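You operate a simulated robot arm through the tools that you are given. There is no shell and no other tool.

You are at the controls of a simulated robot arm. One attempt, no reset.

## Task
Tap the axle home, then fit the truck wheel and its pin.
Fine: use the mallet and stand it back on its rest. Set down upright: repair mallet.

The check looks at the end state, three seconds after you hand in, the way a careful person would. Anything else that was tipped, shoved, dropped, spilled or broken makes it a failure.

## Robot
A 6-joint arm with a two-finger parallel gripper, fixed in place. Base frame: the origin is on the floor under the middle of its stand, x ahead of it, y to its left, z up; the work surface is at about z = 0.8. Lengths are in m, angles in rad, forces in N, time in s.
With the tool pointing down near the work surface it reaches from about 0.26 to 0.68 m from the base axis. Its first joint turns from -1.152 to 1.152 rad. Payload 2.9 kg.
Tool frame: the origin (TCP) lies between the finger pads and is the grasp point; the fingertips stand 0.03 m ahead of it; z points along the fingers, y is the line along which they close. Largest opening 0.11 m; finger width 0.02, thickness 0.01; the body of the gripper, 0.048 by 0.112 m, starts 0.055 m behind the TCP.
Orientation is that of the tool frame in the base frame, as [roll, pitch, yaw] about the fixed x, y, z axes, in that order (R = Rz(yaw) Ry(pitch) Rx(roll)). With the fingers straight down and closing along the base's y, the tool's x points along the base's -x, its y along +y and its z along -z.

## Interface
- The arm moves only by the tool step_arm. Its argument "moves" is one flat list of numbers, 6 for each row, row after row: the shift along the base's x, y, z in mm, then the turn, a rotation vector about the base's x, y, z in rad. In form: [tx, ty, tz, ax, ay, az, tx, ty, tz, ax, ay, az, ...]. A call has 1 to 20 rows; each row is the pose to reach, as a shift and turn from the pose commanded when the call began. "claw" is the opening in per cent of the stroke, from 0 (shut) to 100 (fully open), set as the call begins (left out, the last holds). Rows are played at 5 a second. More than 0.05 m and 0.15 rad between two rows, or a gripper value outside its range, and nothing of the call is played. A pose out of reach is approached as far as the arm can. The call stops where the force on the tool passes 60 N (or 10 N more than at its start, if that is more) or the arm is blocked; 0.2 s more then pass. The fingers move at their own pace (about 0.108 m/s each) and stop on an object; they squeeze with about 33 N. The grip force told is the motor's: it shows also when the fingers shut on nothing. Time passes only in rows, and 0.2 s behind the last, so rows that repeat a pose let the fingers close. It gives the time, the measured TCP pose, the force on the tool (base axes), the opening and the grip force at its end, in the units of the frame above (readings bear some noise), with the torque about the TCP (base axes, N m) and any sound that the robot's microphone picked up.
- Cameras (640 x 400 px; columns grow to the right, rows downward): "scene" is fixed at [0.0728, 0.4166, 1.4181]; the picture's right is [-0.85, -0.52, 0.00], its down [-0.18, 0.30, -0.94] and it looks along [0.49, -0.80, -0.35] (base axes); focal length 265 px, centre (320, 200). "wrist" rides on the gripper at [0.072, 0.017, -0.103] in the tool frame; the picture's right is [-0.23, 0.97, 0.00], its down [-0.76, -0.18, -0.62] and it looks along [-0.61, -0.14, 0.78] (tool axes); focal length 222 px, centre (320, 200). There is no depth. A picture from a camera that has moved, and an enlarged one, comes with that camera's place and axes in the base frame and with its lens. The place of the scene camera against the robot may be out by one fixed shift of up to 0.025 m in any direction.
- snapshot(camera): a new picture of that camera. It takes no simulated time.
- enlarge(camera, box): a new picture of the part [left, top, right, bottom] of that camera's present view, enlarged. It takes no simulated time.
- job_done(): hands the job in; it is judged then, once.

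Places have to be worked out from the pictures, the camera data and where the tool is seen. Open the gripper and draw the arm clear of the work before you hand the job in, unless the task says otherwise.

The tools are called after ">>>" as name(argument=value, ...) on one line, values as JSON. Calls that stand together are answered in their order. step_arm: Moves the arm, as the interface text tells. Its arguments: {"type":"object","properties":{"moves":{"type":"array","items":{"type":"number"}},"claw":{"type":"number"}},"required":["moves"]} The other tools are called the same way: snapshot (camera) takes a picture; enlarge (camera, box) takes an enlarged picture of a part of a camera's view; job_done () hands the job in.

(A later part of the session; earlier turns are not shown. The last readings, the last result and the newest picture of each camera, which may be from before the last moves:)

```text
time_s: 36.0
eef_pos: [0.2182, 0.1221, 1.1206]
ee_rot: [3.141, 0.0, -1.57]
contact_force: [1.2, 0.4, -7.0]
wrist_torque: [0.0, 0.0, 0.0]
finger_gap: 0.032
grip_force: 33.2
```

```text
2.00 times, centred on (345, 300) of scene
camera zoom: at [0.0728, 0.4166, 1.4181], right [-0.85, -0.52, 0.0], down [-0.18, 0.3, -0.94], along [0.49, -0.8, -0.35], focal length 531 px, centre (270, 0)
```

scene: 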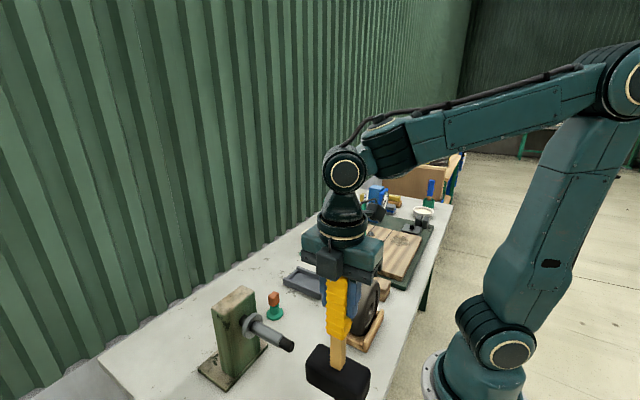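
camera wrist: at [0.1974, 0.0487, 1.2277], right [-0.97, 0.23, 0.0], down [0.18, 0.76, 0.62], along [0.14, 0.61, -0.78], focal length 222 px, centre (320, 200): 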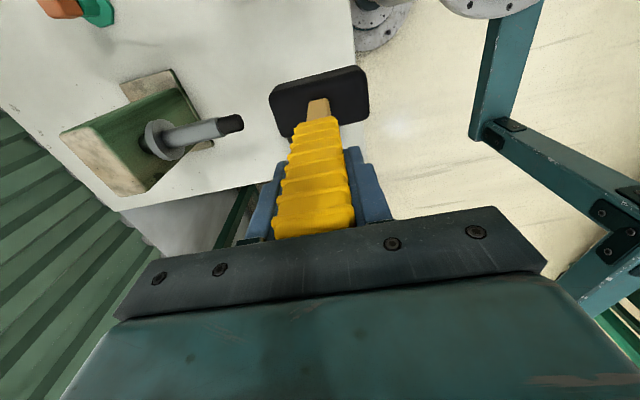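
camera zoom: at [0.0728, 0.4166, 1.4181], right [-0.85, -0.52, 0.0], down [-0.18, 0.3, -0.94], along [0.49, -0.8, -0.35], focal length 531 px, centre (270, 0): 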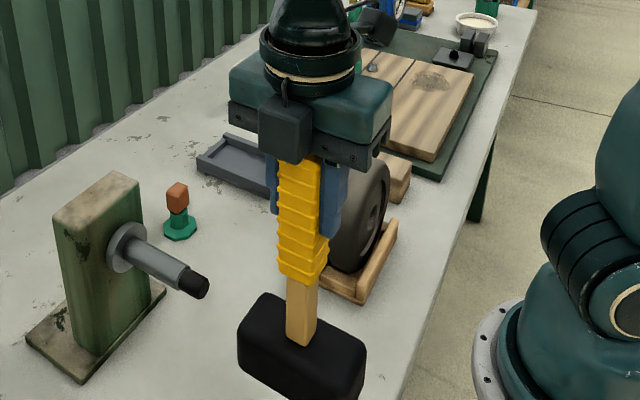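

My measurements put the collar's back face at about x=0.444 and the post face at about 0.453, so roughly 9 mm remains. I'll raise 8 mm to recentre the slipped head on the axle and wind up for a firmer blow.

>>> step_arm(moves=[-5, 0, 4, 0, 0.12, 0, -10, 0, 8, 0, 0.24, 0, -13, 0, 8, 0, 0.35, 0, -13, 0, 8, 0, 0.35, 0])

>>> step_arm(moves=[10, 0, 0, 0, -0.07, 0, 45, 0, 0, 0, -0.21, 0, 95, 0, 0, 0, -0.35, 0, 95, 0, 0, 0, -0.35, 0])

>>> enlarge(camera="scene", box=[200, 280, 390, 400])

>>> enlarge(camera="scene", box=[225, 300, 275, 345])

```text
time_s: 37.0
eef_pos: [0.2051, 0.1213, 1.1292]
ee_rot: [2.79, -0.001, -1.57]
contact_force: [-1.1, -0.1, -7.7]
wrist_torque: [0.0, -0.39, -0.01]
finger_gap: 0.0317
grip_force: 33.0
```

```text
time_s: 38.0
eef_pos: [0.295, 0.1221, 1.1298]
ee_rot: [3.135, -0.006, -1.568]
contact_force: [-24.5, 2.5, 16.9]
wrist_torque: [0.38, 3.13, 0.0]
finger_gap: 0.0404
grip_force: 33.5
```

```text
3.33 times, centred on (295, 340) of scene
camera zoom: at [0.0719, 0.4166, 1.4181], right [-0.85, -0.52, 0.0], down [-0.18, 0.3, -0.94], along [0.49, -0.8, -0.35], focal length 884 px, centre (403, -267)
```

zoom: 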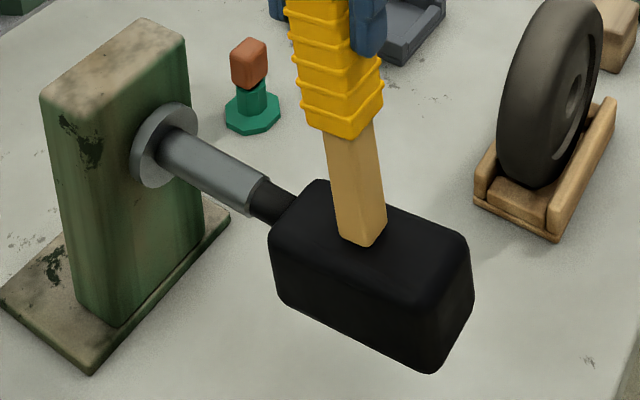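

```text
8.89 times, centred on (250, 322) of scene
camera zoom: at [0.0719, 0.4166, 1.4181], right [-0.85, -0.52, 0.0], down [-0.18, 0.3, -0.94], along [0.49, -0.8, -0.35], focal length 2359 px, centre (942, -889)
```

zoom: 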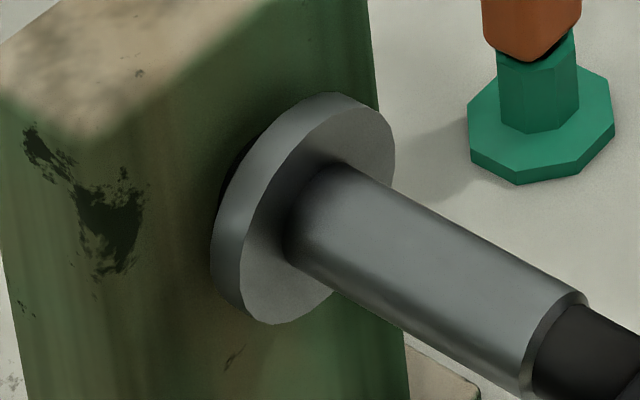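

The grip yielded at about 3 Nm and the axle hardly moved, so this may be a hard stop. I'll retract, check how the mallet sits, then take a top-down look at the collar/post gap from above.

>>> step_arm(moves=[-15, 0, 0, 0, 0, 0, -40, 0, 0, 0, 0, 0, -75, 0, 0, 0, 0, 0, -75, 0, 0, 0, 0, 0, -75, 0, 0, 0, 0, 0])

>>> enlarge(camera="scene", box=[300, 200, 390, 400])

>>> enlarge(camera="wrist", box=[130, 50, 390, 240])

```text
time_s: 39.2
eef_pos: [0.2232, 0.1226, 1.1299]
ee_rot: [-3.142, 0.001, -1.57]
contact_force: [1.4, -0.5, -8.8]
wrist_torque: [-0.01, 0.01, -0.03]
finger_gap: 0.0317
grip_force: 33.5
```

```text
2.00 times, centred on (345, 300) of scene
camera zoom: at [0.0728, 0.4166, 1.4181], right [-0.85, -0.52, 0.0], down [-0.18, 0.3, -0.94], along [0.49, -0.8, -0.35], focal length 531 px, centre (270, 0)
```

zoom: 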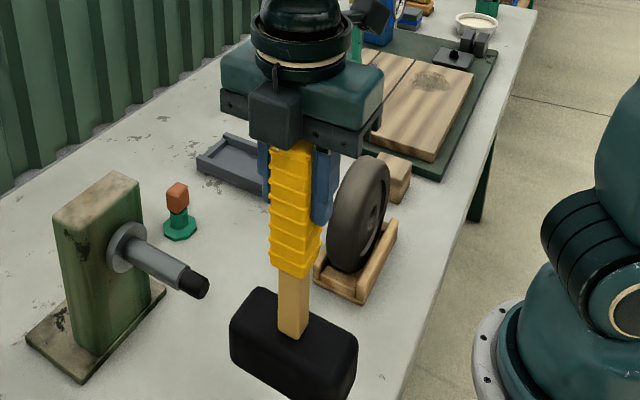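

```text
2.11 times, centred on (260, 145) of wrist
camera zoom: at [0.2075, 0.0496, 1.2343], right [-0.97, 0.23, 0.0], down [0.18, 0.76, 0.62], along [0.14, 0.61, -0.78], focal length 468 px, centre (446, 316)
```

zoom: 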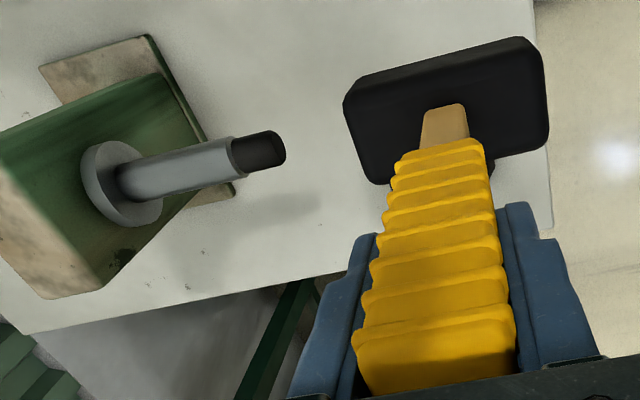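

The mallet realigned upright in the grip. I'll rise well above the post and go over to look straight down at the collar gap.

>>> step_arm(moves=[0, 0, 40, 0, 0, 0, 0, 0, 80, 0, 0, 0, 10, 5, 115, 0, 0, 0, 40, 15, 135, 0, 0, 0, 80, 25, 140, 0, 0, 0, 120, 35, 140, 0, 0, 0, 160, 45, 140, 0, 0, 0, 195, 55, 140, 0, 0, 0, 215, 60, 140, 0, 0, 0, 215, 60, 140, 0, 0, 0])

>>> snapshot(camera="wrist")

>>> enlarge(camera="wrist", box=[270, 0, 370, 62])

```text
time_s: 41.4
eef_pos: [0.4418, 0.1786, 1.2693]
ee_rot: [-3.141, -0.001, -1.57]
contact_force: [0.4, -0.2, -8.2]
wrist_torque: [-0.04, 0.0, 0.02]
finger_gap: 0.0319
grip_force: 33.0
```

```text
taken
camera wrist: at [0.4247, 0.1071, 1.3741], right [-0.97, 0.23, 0.0], down [0.18, 0.76, 0.62], along [0.14, 0.61, -0.78], focal length 222 px, centre (320, 200)
```

wrist: 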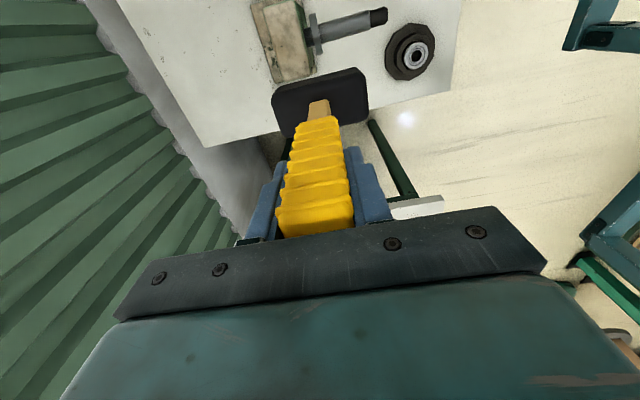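

```text
6.40 times, centred on (320, 31) of wrist
camera zoom: at [0.4247, 0.1071, 1.3741], right [-0.97, 0.23, 0.0], down [0.18, 0.76, 0.62], along [0.14, 0.61, -0.78], focal length 1422 px, centre (320, 1282)
```

zoom: 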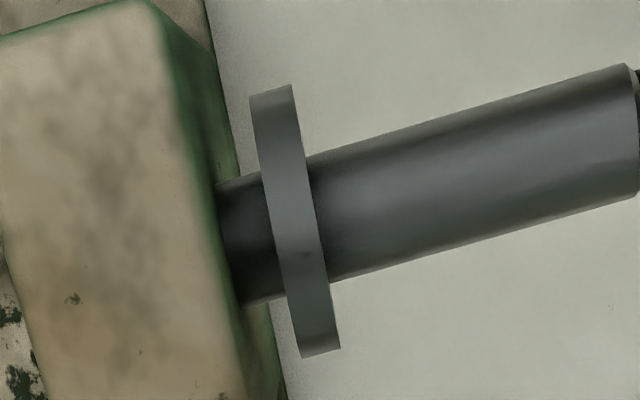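

The top view clearly shows about 12 mm of neck still exposed, so the axle isn't home: it moves easily at first and then tightens. I'll go back to the standoff and deliver stronger repeated blows without holding pressure.

>>> step_arm(moves=[-20, -5, 0, 0, 0, 0, -55, -15, 0, 0, 0, 0, -95, -25, 0, 0, 0, 0, -135, -35, 0, 0, 0, 0, -175, -45, -5, 0, 0, 0, -205, -55, -25, 0, 0, 0, -217, -60, -60, 0, 0, 0, -220, -60, -100, 0, 0, 0, -220, -60, -140, 0, 0, 0, -220, -60, -140, 0, 0, 0])

>>> step_arm(moves=[-5, 0, 0, 0, 0.13, 0, -12, 0, 0, 0, 0.26, 0, -17, 0, 0, 0, 0.36, 0, -8, 0, 0, 0, 0.29, 0, 26, 0, 0, 0, 0.145, 0, 72, 0, 0, 0, 0, 0, 30, 0, 0, 0, 0.1, 0, 0, 0, 0, 0, 0.2, 0, -17, 0, 0, 0, 0.34, 0, -8, 0, 0, 0, 0.29, 0, 26, 0, 0, 0, 0.145, 0, 72, 0, 0, 0, 0, 0, 30, 0, 0, 0, 0.05, 0, 0, 0, 0, 0, 0, 0, 0, 0, 0, 0, 0, 0])

>>> enlarge(camera="wrist", box=[130, 50, 390, 240])

>>> enlarge(camera="scene", box=[225, 300, 275, 345])

```text
time_s: 43.6
eef_pos: [0.2188, 0.1192, 1.1281]
ee_rot: [-3.141, -0.001, -1.571]
contact_force: [-0.8, 0.4, -7.5]
wrist_torque: [-0.02, 0.01, 0.0]
finger_gap: 0.0322
grip_force: 33.0
```

```text
time_s: 46.8
eef_pos: [0.2191, 0.1178, 1.1277]
ee_rot: [-3.141, -0.002, -1.572]
contact_force: [0.4, 0.0, -6.9]
wrist_torque: [-0.08, 0.0, -0.04]
finger_gap: 0.032
grip_force: 33.4
```

```text
2.11 times, centred on (260, 145) of wrist
camera zoom: at [0.2017, 0.0464, 1.2331], right [-0.97, 0.23, 0.0], down [0.18, 0.76, 0.62], along [0.14, 0.61, -0.78], focal length 468 px, centre (446, 316)
```

zoom: 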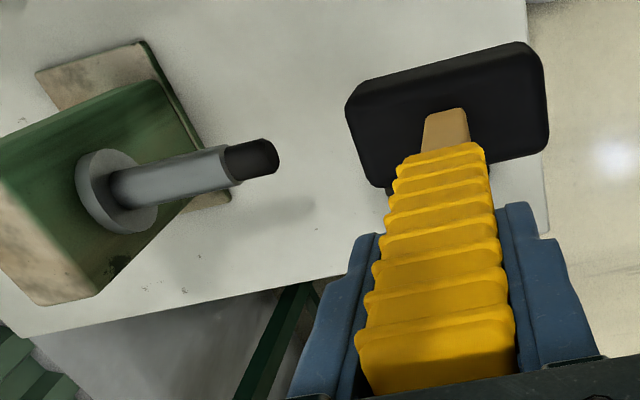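

```text
8.89 times, centred on (250, 322) of scene
camera zoom: at [0.0728, 0.4166, 1.4181], right [-0.85, -0.52, 0.0], down [-0.18, 0.3, -0.94], along [0.49, -0.8, -0.35], focal length 2359 px, centre (942, -889)
```

zoom: 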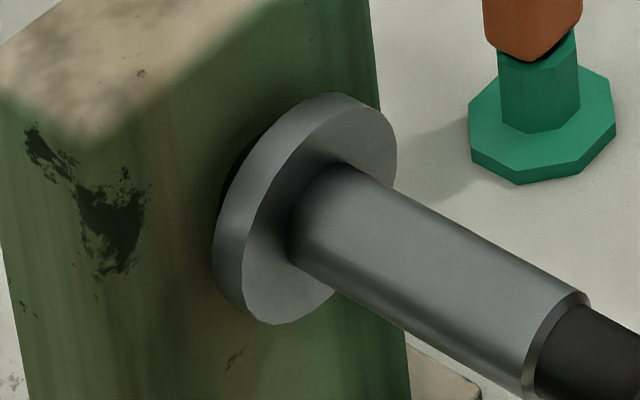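

The collar hasn't moved and no knock was heard, so the blows arrive too softly. I'll check whether a slightly larger single-row step is accepted, using a harmless move straight up.

>>> step_arm(moves=[0, 0, 60, 0, 0, 0, 0, 0, 60, 0, 0, 0])

```text
refused: row 1 steps farther than a row can; nothing moved
```

Larger steps are refused. With this grip the mallet can only transmit about 24 N, and the last 12 mm is tighter than that. I'll return the mallet to its tray and consider a stiffer push for the rest. First the carry back.

>>> step_arm(moves=[0, -40, 10, 0, 0, 0, 0, -75, 20, 0, 0, 0, 28, -85, 30, 0, 0, 0, 58, -90, 39, 0, 0, 0, 90, -100, 39, 0, 0, 0, 120, -130, 39, 0, 0, 0, 150, -160, 39, 0, 0, 0, 180, -190, 39, 0, 0, 0, 205, -225, 39, 0, 0, 0, 230, -260, 39, 0, 0, 0, 255, -295, 39, 0, 0, 0, 280, -330, 39, 0, 0, 0, 280, -330, 39, 0, 0, 0])

>>> snapshot(camera="wrist")

>>> enlarge(camera="scene", box=[250, 120, 370, 310])

```text
time_s: 49.6
eef_pos: [0.4983, -0.2117, 1.167]
ee_rot: [3.14, 0.0, -1.571]
contact_force: [0.6, 0.1, -7.4]
wrist_torque: [-0.06, 0.01, 0.01]
finger_gap: 0.0318
grip_force: 32.8
```

```text
taken
camera wrist: at [0.482, -0.2845, 1.2725], right [-0.97, 0.23, 0.0], down [0.18, 0.76, 0.62], along [0.14, 0.61, -0.78], focal length 222 px, centre (320, 200)
```

wrist: 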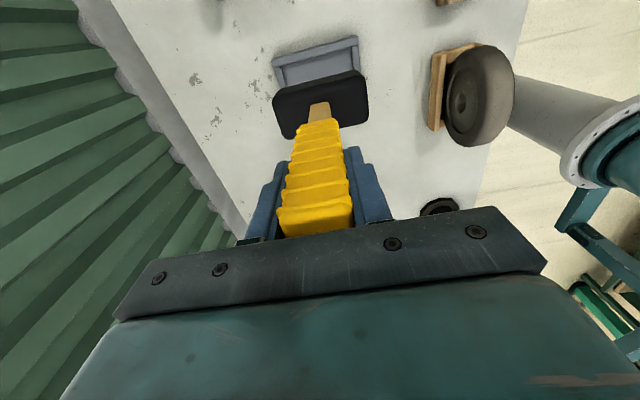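

```text
2.11 times, centred on (310, 215) of scene
camera zoom: at [0.0729, 0.4165, 1.4181], right [-0.85, -0.52, 0.0], down [-0.18, 0.3, -0.94], along [0.49, -0.8, -0.35], focal length 559 px, centre (341, 168)
```

zoom: 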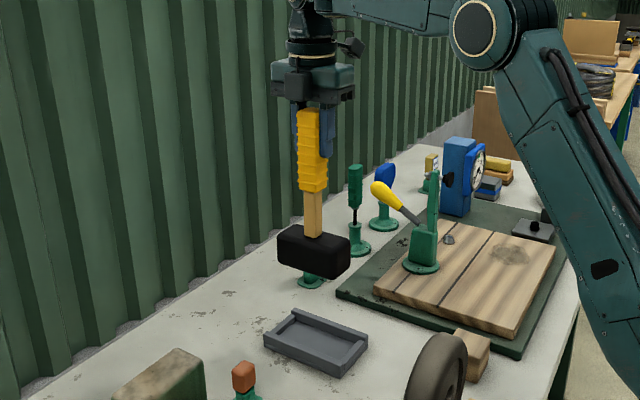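

The mallet is back above its tray. I'll zoom in to check its tilt and offset before lowering.

>>> enlarge(camera="wrist", box=[250, 25, 390, 245])

>>> enlarge(camera="scene", box=[285, 160, 340, 260])

```text
1.82 times, centred on (320, 135) of wrist
camera zoom: at [0.482, -0.2845, 1.2725], right [-0.97, 0.23, 0.0], down [0.18, 0.76, 0.62], along [0.14, 0.61, -0.78], focal length 404 px, centre (320, 318)
```

zoom: 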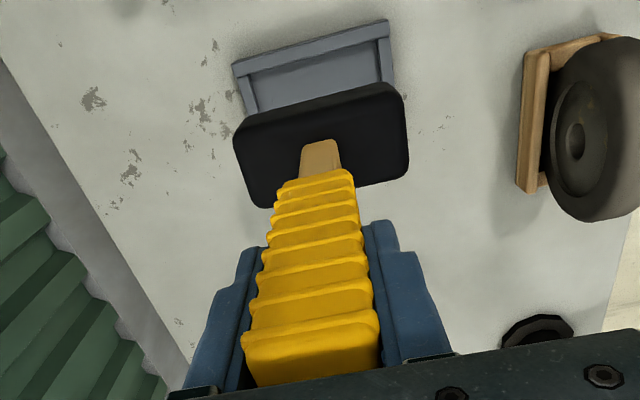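

```text
4.00 times, centred on (312, 210) of scene
camera zoom: at [0.0729, 0.4165, 1.4181], right [-0.85, -0.52, 0.0], down [-0.18, 0.3, -0.94], along [0.49, -0.8, -0.35], focal length 1061 px, centre (350, 160)
```

zoom: 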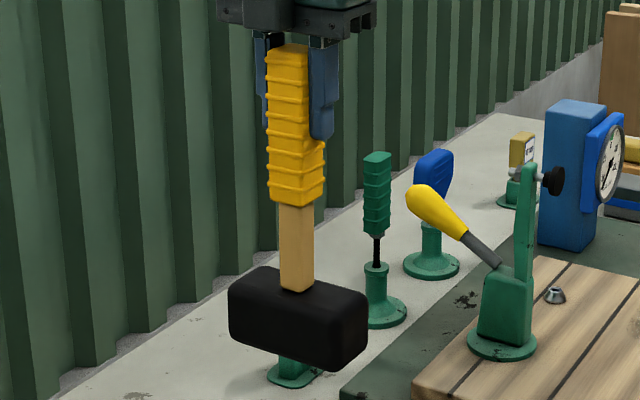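

The head centre is at about (0.496, -0.211), well centred over the tray. I'll lower in stages and watch the vertical force for touchdown.

>>> step_arm(moves=[1, 1, -40, 0, 0, 0, 1, 1, -80, 0, 0, 0, 1, 1, -110, 0, 0, 0, 1, 1, -125, 0, 0, 0, 1, 1, -130, 0, 0, 0, 1, 1, -130, 0, 0, 0])

>>> enlarge(camera="scene", box=[270, 205, 345, 305])

>>> enlarge(camera="wrist", box=[230, 20, 400, 245])

```text
time_s: 51.0
eef_pos: [0.5008, -0.2093, 1.0382]
ee_rot: [-3.14, 0.0, -1.57]
contact_force: [-0.3, -0.3, -7.0]
wrist_torque: [-0.08, 0.0, -0.02]
finger_gap: 0.0318
grip_force: 33.6
```

```text
4.00 times, centred on (308, 255) of scene
camera zoom: at [0.0729, 0.4165, 1.4181], right [-0.85, -0.52, 0.0], down [-0.18, 0.3, -0.94], along [0.49, -0.8, -0.35], focal length 1061 px, centre (370, -20)
```

zoom: 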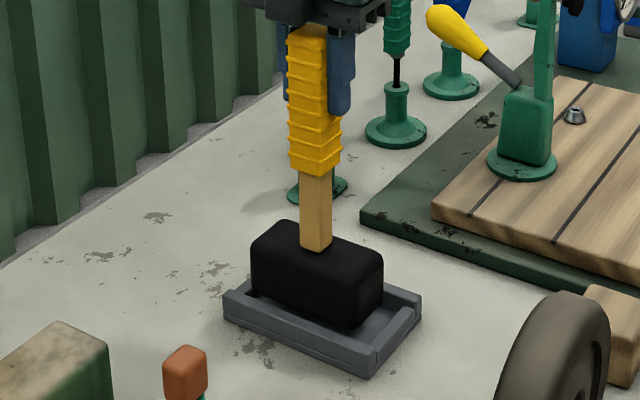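

```text
1.78 times, centred on (315, 132) of wrist
camera zoom: at [0.4839, -0.2819, 1.1421], right [-0.97, 0.23, 0.0], down [0.18, 0.76, 0.62], along [0.14, 0.61, -0.78], focal length 395 px, centre (329, 320)
```

zoom: 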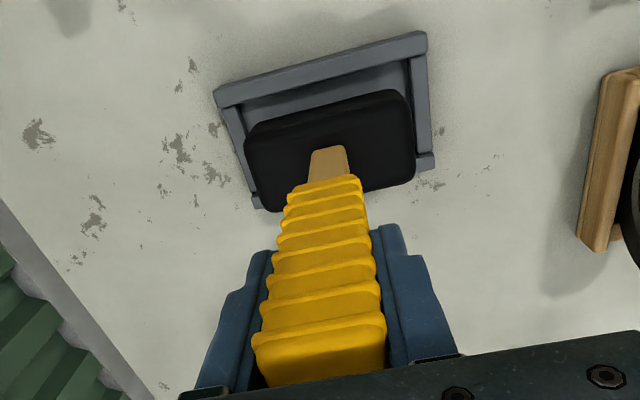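

It's about 12–14 mm above seating and centred in the tray. I'll lower the rest in small steps.

>>> step_arm(moves=[0, 0, -5, 0, 0, 0, 0, 0, -9, 0, 0, 0, 0, 0, -11, 0, 0, 0, 0, 0, -11, 0, 0, 0])

>>> step_arm(moves=[0, 0, -2, 0, 0, 0, 0, 0, -3, 0, 0, 0, 0, 0, -3, 0, 0, 0])

>>> enlarge(camera="scene", box=[270, 205, 345, 305])

```text
time_s: 52.0
eef_pos: [0.5014, -0.2105, 1.0325]
ee_rot: [-3.131, -0.005, -1.575]
contact_force: [-11.1, -12.5, 48.7]
wrist_torque: [-0.71, 2.38, 0.32]
finger_gap: 0.0325
grip_force: 33.0
```

```text
time_s: 52.8
eef_pos: [0.5011, -0.2089, 1.0322]
ee_rot: [-3.129, -0.005, -1.571]
contact_force: [-11.4, -10.1, 51.8]
wrist_torque: [-0.07, 2.53, 0.07]
finger_gap: 0.0323
grip_force: 33.1
```

```text
4.00 times, centred on (308, 255) of scene
camera zoom: at [0.0717, 0.4167, 1.4181], right [-0.85, -0.52, 0.0], down [-0.18, 0.3, -0.94], along [0.49, -0.8, -0.35], focal length 1061 px, centre (370, -20)
```

zoom: 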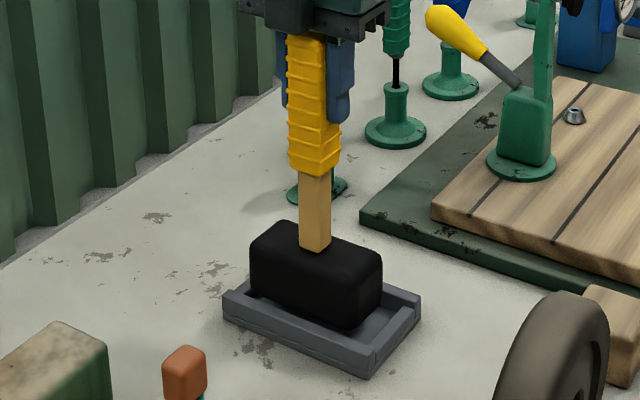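

The head has landed on the tray's +y wall: the contact torque puts the support about 35 mm to +y of the TCP. I'll lift off, shift about 7 mm toward -y and try again.

>>> step_arm(moves=[0, 0, 6, 0, 0, 0, 0, 0, 14, 0, 0, 0, 0, -4, 16, 0, 0, 0, 0, -7, 16, 0, 0, 0, 0, -7, 16, 0, 0, 0])

>>> enlarge(camera="scene", box=[270, 205, 345, 305])

>>> enlarge(camera="wrist", box=[260, 40, 380, 140])

```text
time_s: 54.0
eef_pos: [0.5, -0.2152, 1.0407]
ee_rot: [3.14, 0.0, -1.57]
contact_force: [-0.4, -0.9, -8.4]
wrist_torque: [-0.03, -0.01, 0.02]
finger_gap: 0.0319
grip_force: 32.7
```

```text
4.00 times, centred on (308, 255) of scene
camera zoom: at [0.0729, 0.4165, 1.4181], right [-0.85, -0.52, 0.0], down [-0.18, 0.3, -0.94], along [0.49, -0.8, -0.35], focal length 1061 px, centre (370, -20)
```

zoom: 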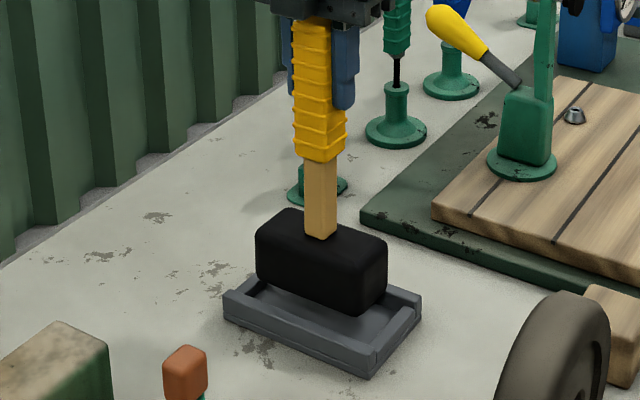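

```text
4.00 times, centred on (320, 90) of wrist
camera zoom: at [0.4838, -0.2879, 1.1448], right [-0.97, 0.23, 0.0], down [0.18, 0.76, 0.62], along [0.14, 0.61, -0.78], focal length 888 px, centre (320, 640)
```

zoom: 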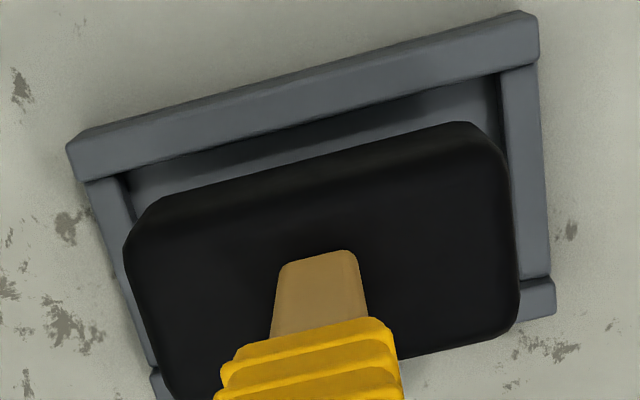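

Now I'll lower in small steps again at the shifted position.

>>> step_arm(moves=[0, 0, -5, 0, 0, 0, 0, 0, -10, 0, 0, 0, 0, 0, -14, 0, 0, 0, 0, 0, -14, 0, 0, 0])

>>> enlarge(camera="scene", box=[270, 205, 345, 305])

```text
time_s: 55.0
eef_pos: [0.5008, -0.2145, 1.0274]
ee_rot: [3.141, 0.001, -1.571]
contact_force: [-0.1, 0.4, -7.7]
wrist_torque: [-0.03, 0.02, 0.01]
finger_gap: 0.032
grip_force: 33.3
```

```text
4.00 times, centred on (308, 255) of scene
camera zoom: at [0.0729, 0.4165, 1.4181], right [-0.85, -0.52, 0.0], down [-0.18, 0.3, -0.94], along [0.49, -0.8, -0.35], focal length 1061 px, centre (370, -20)
```

zoom: 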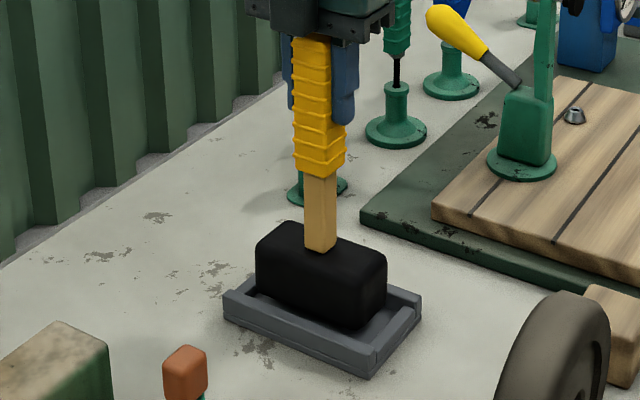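

It's past the wall with no contact. Continuing down gently.

>>> step_arm(moves=[0, 0, -4, 0, 0, 0, 0, 0, -7, 0, 0, 0, 0, 0, -7, 0, 0, 0])

>>> step_arm(moves=[0, 0, -2, 0, 0, 0, 0, 0, -4, 0, 0, 0, 0, 0, -4, 0, 0, 0])

>>> enlarge(camera="scene", box=[270, 205, 345, 305])

```text
time_s: 55.8
eef_pos: [0.5018, -0.2166, 1.0198]
ee_rot: [-3.141, -0.001, -1.571]
contact_force: [0.4, 0.1, -7.8]
wrist_torque: [-0.05, -0.01, -0.01]
finger_gap: 0.0319
grip_force: 32.6
```

```text
time_s: 56.6
eef_pos: [0.5011, -0.2154, 1.0162]
ee_rot: [3.141, 0.001, -1.57]
contact_force: [-1.0, -0.2, -8.5]
wrist_torque: [-0.05, -0.03, -0.02]
finger_gap: 0.0318
grip_force: 32.8
```

```text
4.00 times, centred on (308, 255) of scene
camera zoom: at [0.0729, 0.4165, 1.4181], right [-0.85, -0.52, 0.0], down [-0.18, 0.3, -0.94], along [0.49, -0.8, -0.35], focal length 1061 px, centre (370, -20)
```

zoom: 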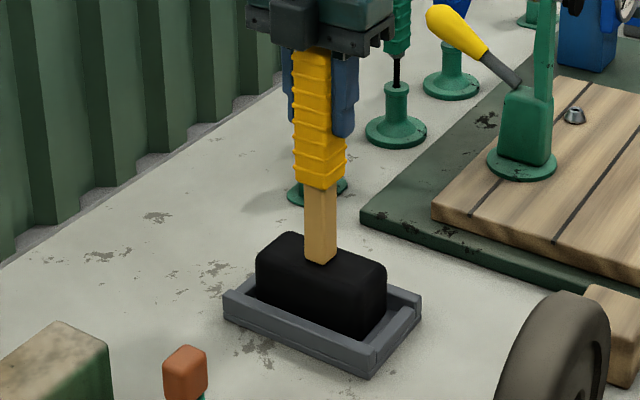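

The head is almost in its original position. I'll lower the last few mm until the weight comes off.

>>> step_arm(moves=[0, 0, -2, 0, 0, 0, 0, 0, -3, 0, 0, 0, 0, 0, -3, 0, 0, 0])

```text
time_s: 57.4
eef_pos: [0.5021, -0.2146, 1.0143]
ee_rot: [-3.14, -0.002, -1.57]
contact_force: [-2.3, 5.4, 17.2]
wrist_torque: [0.41, 1.69, -0.26]
finger_gap: 0.0322
grip_force: 33.0
```

Touchdown: 17 N upward at z≈1.014, matching the original grasp height. I'll ease the preload, then open the fingers and rise straight up.

>>> step_arm(moves=[0, 0, 2, 0, 0, 0, 0, 0, 2, 0, 0, 0])

>>> step_arm(moves=[0, 0, 0, 0, 0, 0, 0, 0, 0, 0, 0, 0, 0, 0, 0, 0, 0, 0, 0, 0, 0, 0, 0, 0], claw=100)

>>> enlarge(camera="scene", box=[270, 205, 345, 305])

>>> snapshot(camera="wrist")

```text
time_s: 58.0
eef_pos: [0.501, -0.2164, 1.0159]
ee_rot: [3.141, -0.002, -1.57]
contact_force: [-5.4, 1.9, 9.9]
wrist_torque: [0.08, 0.19, 0.04]
finger_gap: 0.0319
grip_force: 32.4
```

```text
time_s: 59.0
eef_pos: [0.5014, -0.2162, 1.014]
ee_rot: [3.141, 0.001, -1.57]
contact_force: [0.9, -0.5, -0.1]
wrist_torque: [-0.01, 0.0, -0.03]
finger_gap: 0.1099
grip_force: 0.1
```

```text
4.00 times, centred on (308, 255) of scene
camera zoom: at [0.0728, 0.4166, 1.4181], right [-0.85, -0.52, 0.0], down [-0.18, 0.3, -0.94], along [0.49, -0.8, -0.35], focal length 1061 px, centre (370, -20)
```

zoom: 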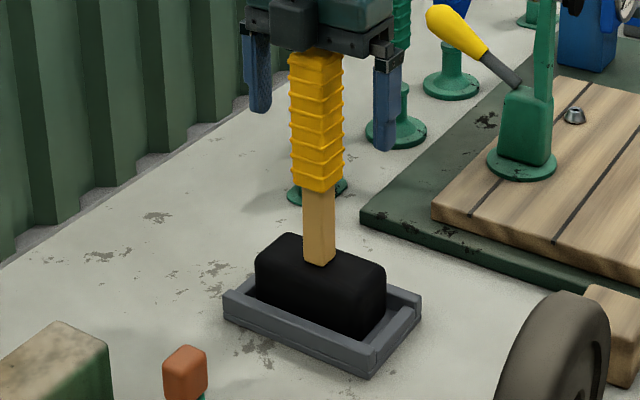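

```text
taken
camera wrist: at [0.4848, -0.2882, 1.1187], right [-0.97, 0.23, 0.0], down [0.18, 0.76, 0.62], along [0.14, 0.61, -0.78], focal length 222 px, centre (320, 200)
```

wrist: 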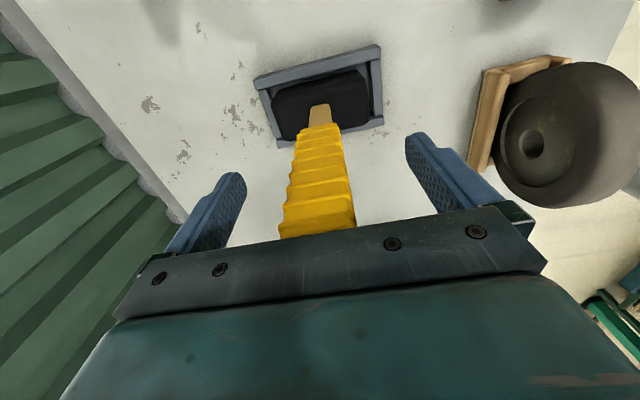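

The mallet stands upright in its tray, released cleanly. I'll rise clear, then swing back toward the axle with the fingers closing along y again.

>>> step_arm(moves=[0, 0, 45, 0, 0, 0, 0, 0, 90, 0, 0, 0, 0, 0, 135, 0, 0, 0, 0, 0, 186, 0, 0, 0, 0, 0, 186, 0, 0, 0])

>>> step_arm(moves=[-18, 19, -7, 0, 0, -0.143, -36, 39, -14, 0, 0, -0.286, -54, 58, -22, 0, 0, -0.428, -72, 78, -29, 0, 0, -0.571, -90, 97, -36, 0, 0, -0.714, -109, 117, -43, 0, 0, -0.857, -127, 136, -51, 0, 0, -1.0, -145, 156, -58, 0, 0, -1.142, -163, 175, -65, 0, 0, -1.285, -181, 195, -72, 0, 0, -1.428, -200, 215, -80, 0, 0, -1.571, -200, 215, -80, 0, 0, -1.571], claw=0)

>>> snapshot(camera="wrist")

>>> snapshot(camera="scene")

```text
refused: row 4 steps farther than a row can; nothing moved
```

```text
time_s: 59.7
eef_pos: [0.4702, -0.1738, 1.0106]
ee_rot: [-3.083, -0.004, -1.924]
contact_force: [1.5, 1.0, 0.2]
wrist_torque: [-0.07, 0.13, 0.03]
finger_gap: 0.0
grip_force: 33.2
stopped in row 3: the force on the tool passed its limit at 70 N (the readings are from after the stop); the commanded pose is now the measured one
```

```text
taken
camera wrist: at [0.4239, -0.2331, 1.1136], right [-0.83, 0.55, -0.06], down [0.4, 0.67, 0.63], along [0.39, 0.5, -0.77], focal length 222 px, centre (320, 200)
```

wrist: 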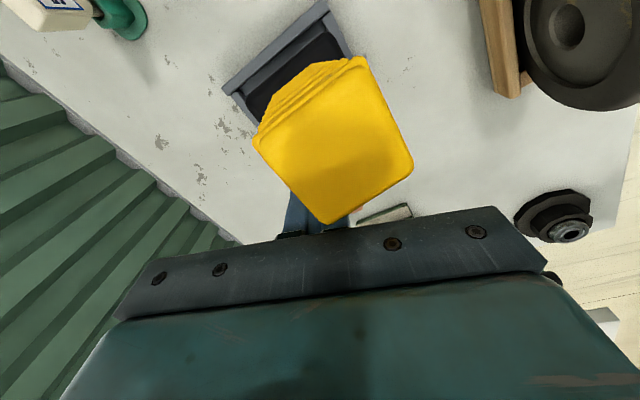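

```text
taken
```

scene: 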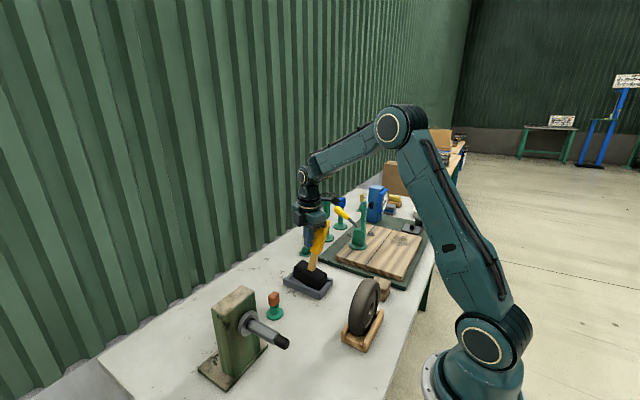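

That was my mistake: the rise was refused for a 51 mm step, and the next call moved while low and pushed the handle. The mallet is now leaning. I'll look closely before touching anything.

>>> enlarge(camera="scene", box=[260, 180, 360, 310])

>>> enlarge(camera="wrist", box=[200, 0, 440, 250])

>>> enlarge(camera="scene", box=[280, 210, 345, 305])

```text
3.08 times, centred on (310, 245) of scene
camera zoom: at [0.073, 0.4166, 1.4181], right [-0.85, -0.52, 0.0], down [-0.18, 0.3, -0.94], along [0.49, -0.8, -0.35], focal length 816 px, centre (351, 62)
```

zoom: 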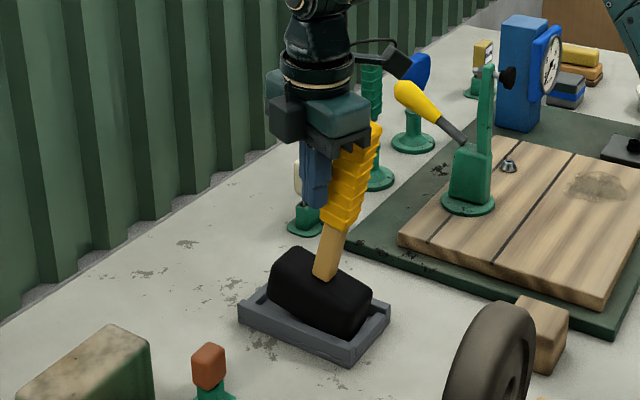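

```text
1.60 times, centred on (320, 125) of wrist
camera zoom: at [0.4239, -0.2331, 1.1136], right [-0.83, 0.55, -0.06], down [0.4, 0.67, 0.63], along [0.39, 0.5, -0.77], focal length 355 px, centre (320, 320)
```

zoom: 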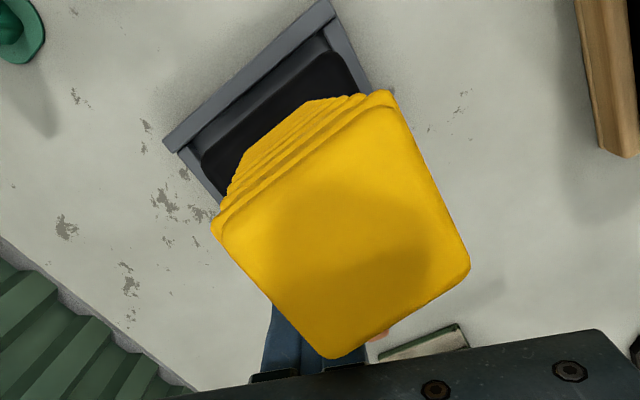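

```text
4.21 times, centred on (312, 258) of scene
camera zoom: at [0.073, 0.4166, 1.4181], right [-0.85, -0.52, 0.0], down [-0.18, 0.3, -0.94], along [0.49, -0.8, -0.35], focal length 1117 px, centre (352, -42)
```

zoom: 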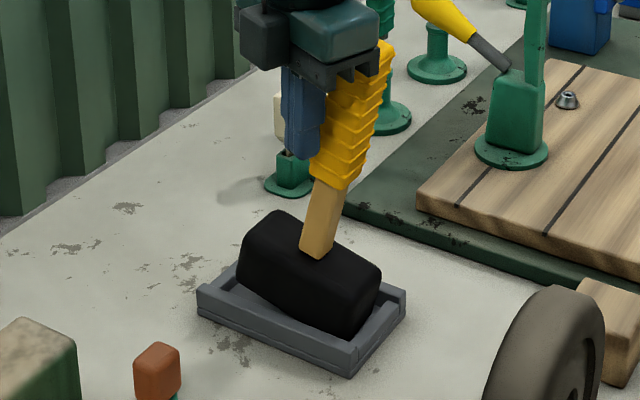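

The handle has slipped out of the closed fingers and leans about 0.24 rad toward -x. That's inside its tipping limit, and almost no force shows on the tool. I'll move the gripper away toward +y and up so the mallet can rock back upright.

>>> step_arm(moves=[0, 20, 20, 0, 0, 0, 0, 40, 50, 0, 0, 0, 0, 45, 95, 0, 0, 0, 0, 45, 140, 0, 0, 0, 0, 45, 180, 0, 0, 0, 0, 45, 180, 0, 0, 0])

>>> enlarge(camera="scene", box=[260, 180, 360, 310])

>>> snapshot(camera="wrist")

```text
time_s: 61.1
eef_pos: [0.4728, -0.1289, 1.1925]
ee_rot: [-3.078, -0.003, -1.925]
contact_force: [0.0, -0.8, 0.0]
wrist_torque: [-0.02, 0.03, 0.0]
finger_gap: 0.0001
grip_force: 33.5
```

```text
3.08 times, centred on (310, 245) of scene
camera zoom: at [0.0728, 0.4166, 1.4181], right [-0.85, -0.52, 0.0], down [-0.18, 0.3, -0.94], along [0.49, -0.8, -0.35], focal length 816 px, centre (351, 62)
```

zoom: 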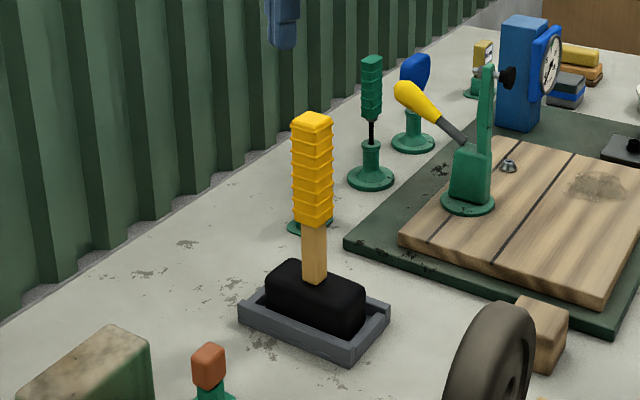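

```text
taken
camera wrist: at [0.4253, -0.1894, 1.2948], right [-0.83, 0.55, -0.06], down [0.4, 0.67, 0.63], along [0.39, 0.5, -0.77], focal length 222 px, centre (320, 200)
```

wrist: 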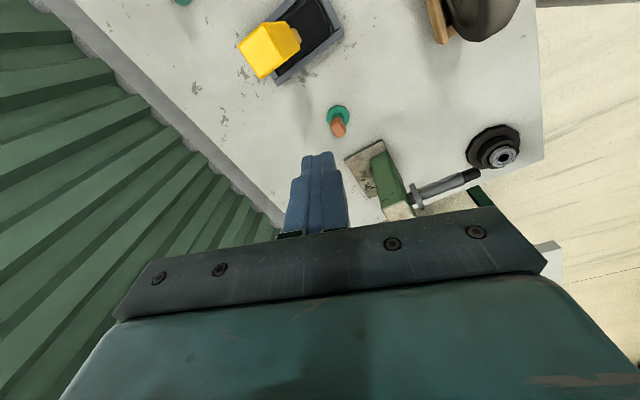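

The mallet rocked back and stands upright in its tray. From now on I'll check every step size and not chain dependent calls. First I'll remove the small tool tilt picked up in the bump.

>>> step_arm(moves=[0, 0, 10, 0.0221, 0.0597, 0, 0, 0, 10, 0.0221, 0.0597, 0])

>>> enlarge(camera="scene", box=[270, 205, 345, 305])

>>> enlarge(camera="wrist", box=[220, 0, 360, 150])

```text
time_s: 61.7
eef_pos: [0.4711, -0.1296, 1.2014]
ee_rot: [3.14, -0.005, -1.928]
contact_force: [-0.4, 0.0, 0.5]
wrist_torque: [-0.01, 0.02, -0.01]
finger_gap: 0.0001
grip_force: 33.2
```

```text
4.00 times, centred on (308, 255) of scene
camera zoom: at [0.0728, 0.4166, 1.4181], right [-0.85, -0.52, 0.0], down [-0.18, 0.3, -0.94], along [0.49, -0.8, -0.35], focal length 1061 px, centre (370, -20)
```

zoom: 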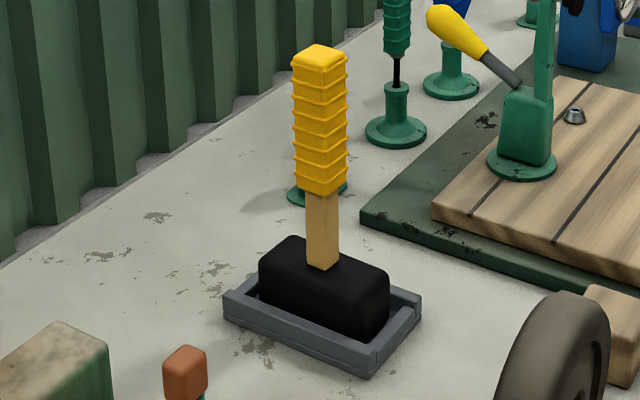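

```text
2.67 times, centred on (290, 75) of wrist
camera zoom: at [0.4305, -0.1918, 1.3057], right [-0.83, 0.55, 0.0], down [0.43, 0.65, 0.62], along [0.34, 0.52, -0.78], focal length 592 px, centre (400, 533)
```

zoom: 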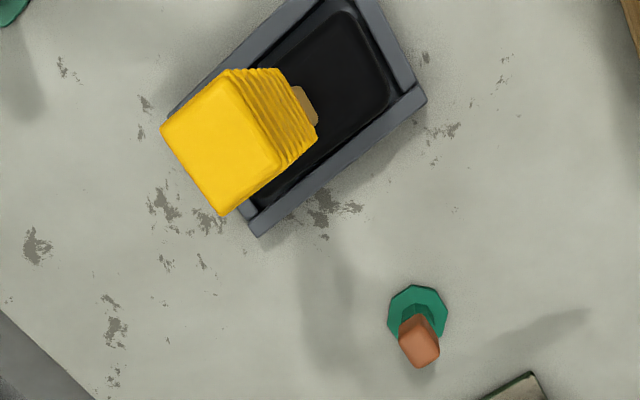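

The tray hasn't moved, and the mallet sits within about 2 mm of its original place. Now I'll yaw back to nominal while moving toward (0.30, 0.0, 1.15).

>>> step_arm(moves=[-19, 14, -6, 0, 0, -0.135, -38, 29, -11, 0, 0, -0.27, -57, 43, -17, 0, 0, -0.405, -76, 58, -23, 0, 0, -0.541, -95, 72, -28, 0, 0, -0.676, -114, 87, -34, 0, 0, -0.811, -133, 101, -40, 0, 0, -0.946, -152, 116, -45, 0, 0, -1.081, -171, 130, -51, 0, 0, -1.213, -171, 130, -51, 0, 0, -1.213])

>>> snapshot(camera="wrist")

>>> enlarge(camera="wrist", box=[350, 60, 480, 210])

```text
time_s: 63.9
eef_pos: [0.3011, 0.0002, 1.1516]
ee_rot: [3.14, -0.003, 3.141]
contact_force: [0.3, 0.5, 0.5]
wrist_torque: [-0.01, -0.02, 0.0]
finger_gap: 0.0
grip_force: 33.1
```

```text
taken
camera wrist: at [0.2281, 0.0172, 1.2558], right [0.23, 0.97, 0.0], down [0.76, -0.18, 0.62], along [0.6, -0.14, -0.78], focal length 222 px, centre (320, 200)
```

wrist: 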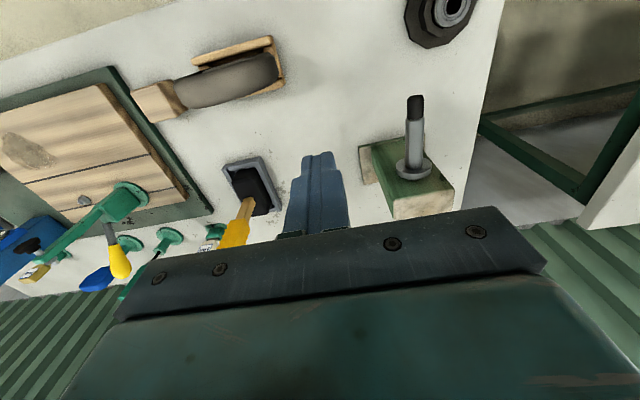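

```text
2.67 times, centred on (415, 135) of wrist
camera zoom: at [0.2281, 0.0172, 1.2558], right [0.23, 0.97, 0.0], down [0.76, -0.18, 0.62], along [0.6, -0.14, -0.78], focal length 592 px, centre (67, 373)
```

zoom: 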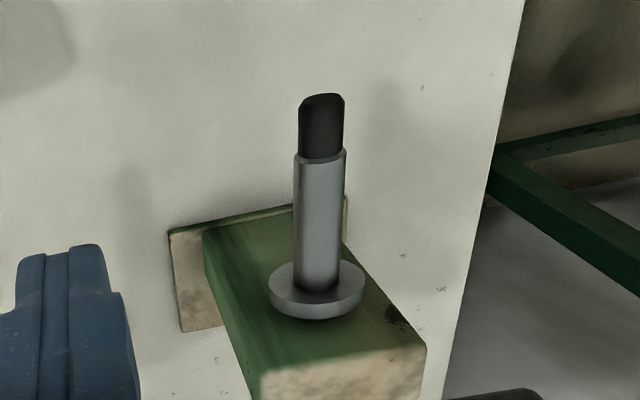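

I'll bring the closed fingers down behind the axle tip at axle height, to (0.266, 0.120, 0.946), about 50 mm short of the tip.

>>> step_arm(moves=[-10, 40, -17, 0, 0, 0, -21, 80, -34, 0, 0, 0, -31, 120, -51, 0, 0, 0, -35, 120, -95, 0, 0, 0, -35, 120, -140, 0, 0, 0, -35, 120, -180, 0, 0, 0, -35, 120, -206, 0, 0, 0, -35, 120, -206, 0, 0, 0], claw=0)

>>> snapshot(camera="wrist")

>>> enlarge(camera="scene", box=[200, 250, 390, 400])

```text
time_s: 65.7
eef_pos: [0.266, 0.118, 0.946]
ee_rot: [-3.141, -0.004, -3.139]
contact_force: [0.1, 0.4, -0.1]
wrist_torque: [0.0, 0.02, 0.0]
finger_gap: 0.0
grip_force: 32.9
```

```text
taken
camera wrist: at [0.1932, 0.1354, 1.0503], right [0.22, 0.97, 0.0], down [0.76, -0.18, 0.62], along [0.6, -0.14, -0.78], focal length 222 px, centre (320, 200)
```

wrist: 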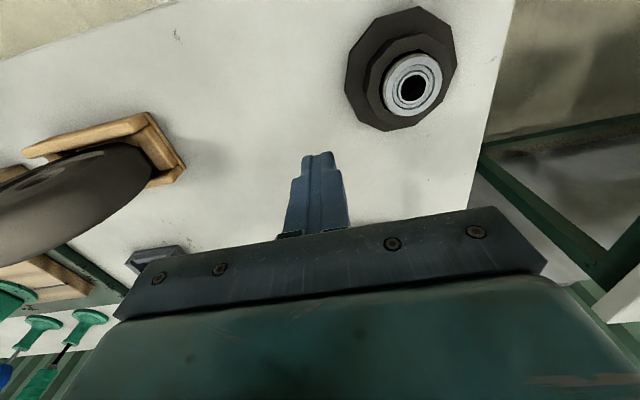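

```text
2.67 times, centred on (295, 325) of scene
camera zoom: at [0.0728, 0.4166, 1.4181], right [-0.85, -0.52, 0.0], down [-0.18, 0.3, -0.94], along [0.49, -0.8, -0.35], focal length 708 px, centre (387, -133)
```

zoom: 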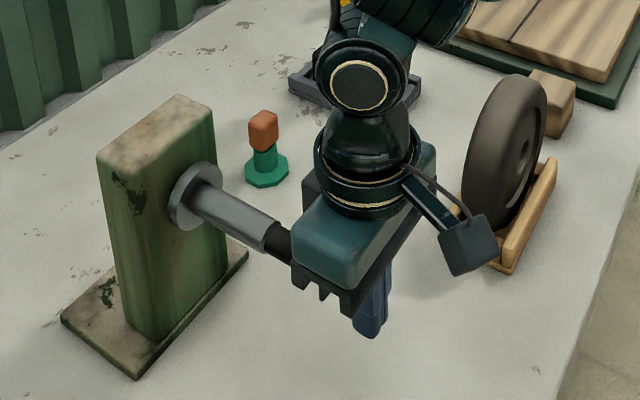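

The closed fingers are in line with the axle tip. I'll press forward slowly to find contact and read how the force builds.

>>> step_arm(moves=[30, 2, 3, 0, 0, 0, 46, 2, 3, 0, 0, 0, 52, 2, 3, 0, 0, 0, 56, 2, 3, 0, 0, 0, 60, 2, 3, 0, 0, 0])

>>> enlarge(camera="scene", box=[200, 280, 390, 400])

```text
time_s: 67.0
eef_pos: [0.3165, 0.1229, 0.9458]
ee_rot: [-3.14, -0.028, -3.133]
contact_force: [-10.5, 0.7, 0.4]
wrist_torque: [0.01, -0.11, -0.04]
finger_gap: 0.0
grip_force: 33.2
stopped in row 5: the force on the tool passed its limit at 64 N (the readings are from after the stop); the commanded pose is now the measured one
```

```text
3.33 times, centred on (295, 340) of scene
camera zoom: at [0.0726, 0.4166, 1.4181], right [-0.85, -0.52, 0.0], down [-0.18, 0.3, -0.94], along [0.49, -0.8, -0.35], focal length 884 px, centre (403, -267)
```

zoom: 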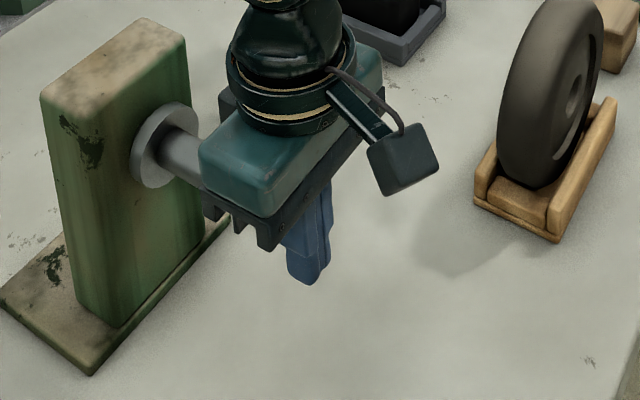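

Even 64 N moved nothing, so the axle sits against a firm stop, or it needs a far harder blow than pushing. I'll back off and survey the wheel bore and the axle closely to understand the intended fit.

>>> step_arm(moves=[-20, 0, 0, 0, 0, 0, -45, 0, 0, 0, 0, 0, -45, -10, 40, 0, 0, 0, -45, -20, 85, 0, 0, 0, -45, -30, 130, 0, 0, 0, -40, -60, 165, 0, 0, 0, -30, -100, 180, 0, 0, 0, -15, -125, 195, 0, 0, 0, -15, -125, 195, 0, 0, 0])

>>> snapshot(camera="wrist")

>>> enlarge(camera="scene", box=[225, 300, 275, 345])

>>> enlarge(camera="scene", box=[345, 275, 385, 325])

```text
time_s: 69.0
eef_pos: [0.3009, -0.0019, 1.1383]
ee_rot: [-3.139, -0.024, -3.135]
contact_force: [1.5, 0.4, -0.5]
wrist_torque: [0.0, 0.0, 0.02]
finger_gap: 0.0
grip_force: 33.1
```

```text
taken
camera wrist: at [0.231, 0.0143, 1.245], right [0.22, 0.98, -0.01], down [0.78, -0.17, 0.61], along [0.59, -0.14, -0.8], focal length 222 px, centre (320, 200)
```

wrist: 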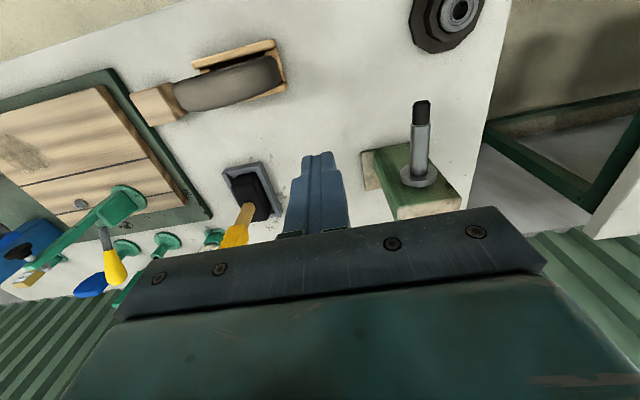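

```text
8.89 times, centred on (250, 322) of scene
camera zoom: at [0.0728, 0.4166, 1.4181], right [-0.85, -0.52, 0.0], down [-0.18, 0.3, -0.94], along [0.49, -0.8, -0.35], focal length 2359 px, centre (942, -889)
```

zoom: 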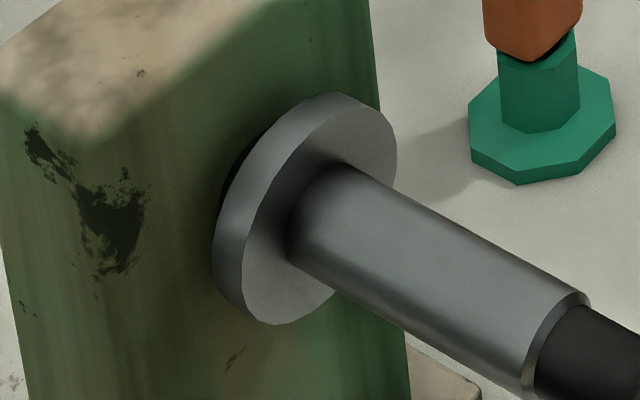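

```text
8.00 times, centred on (365, 300) of scene
camera zoom: at [0.0728, 0.4166, 1.4181], right [-0.85, -0.52, 0.0], down [-0.18, 0.3, -0.94], along [0.49, -0.8, -0.35], focal length 2123 px, centre (-40, -600)
```

zoom: 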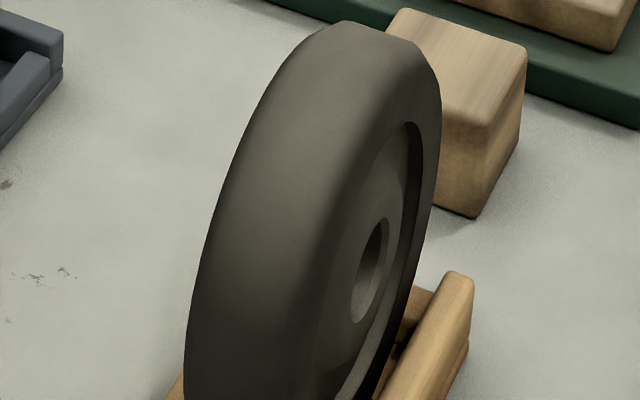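

The push left the axle exactly where it was. Before deciding, I'll look behind the post to see whether the axle end or a pin hole is there. First I'll level the tool.

>>> step_arm(moves=[0, 0, 20, 0.002, -0.024, -0.006, 0, 0, 20, 0.002, -0.024, -0.006])

```text
time_s: 69.5
eef_pos: [0.3011, -0.0031, 1.1594]
ee_rot: [-3.14, 0.0, -3.141]
contact_force: [0.4, 0.3, 0.3]
wrist_torque: [-0.02, -0.02, 0.01]
finger_gap: 0.0
grip_force: 33.1
```

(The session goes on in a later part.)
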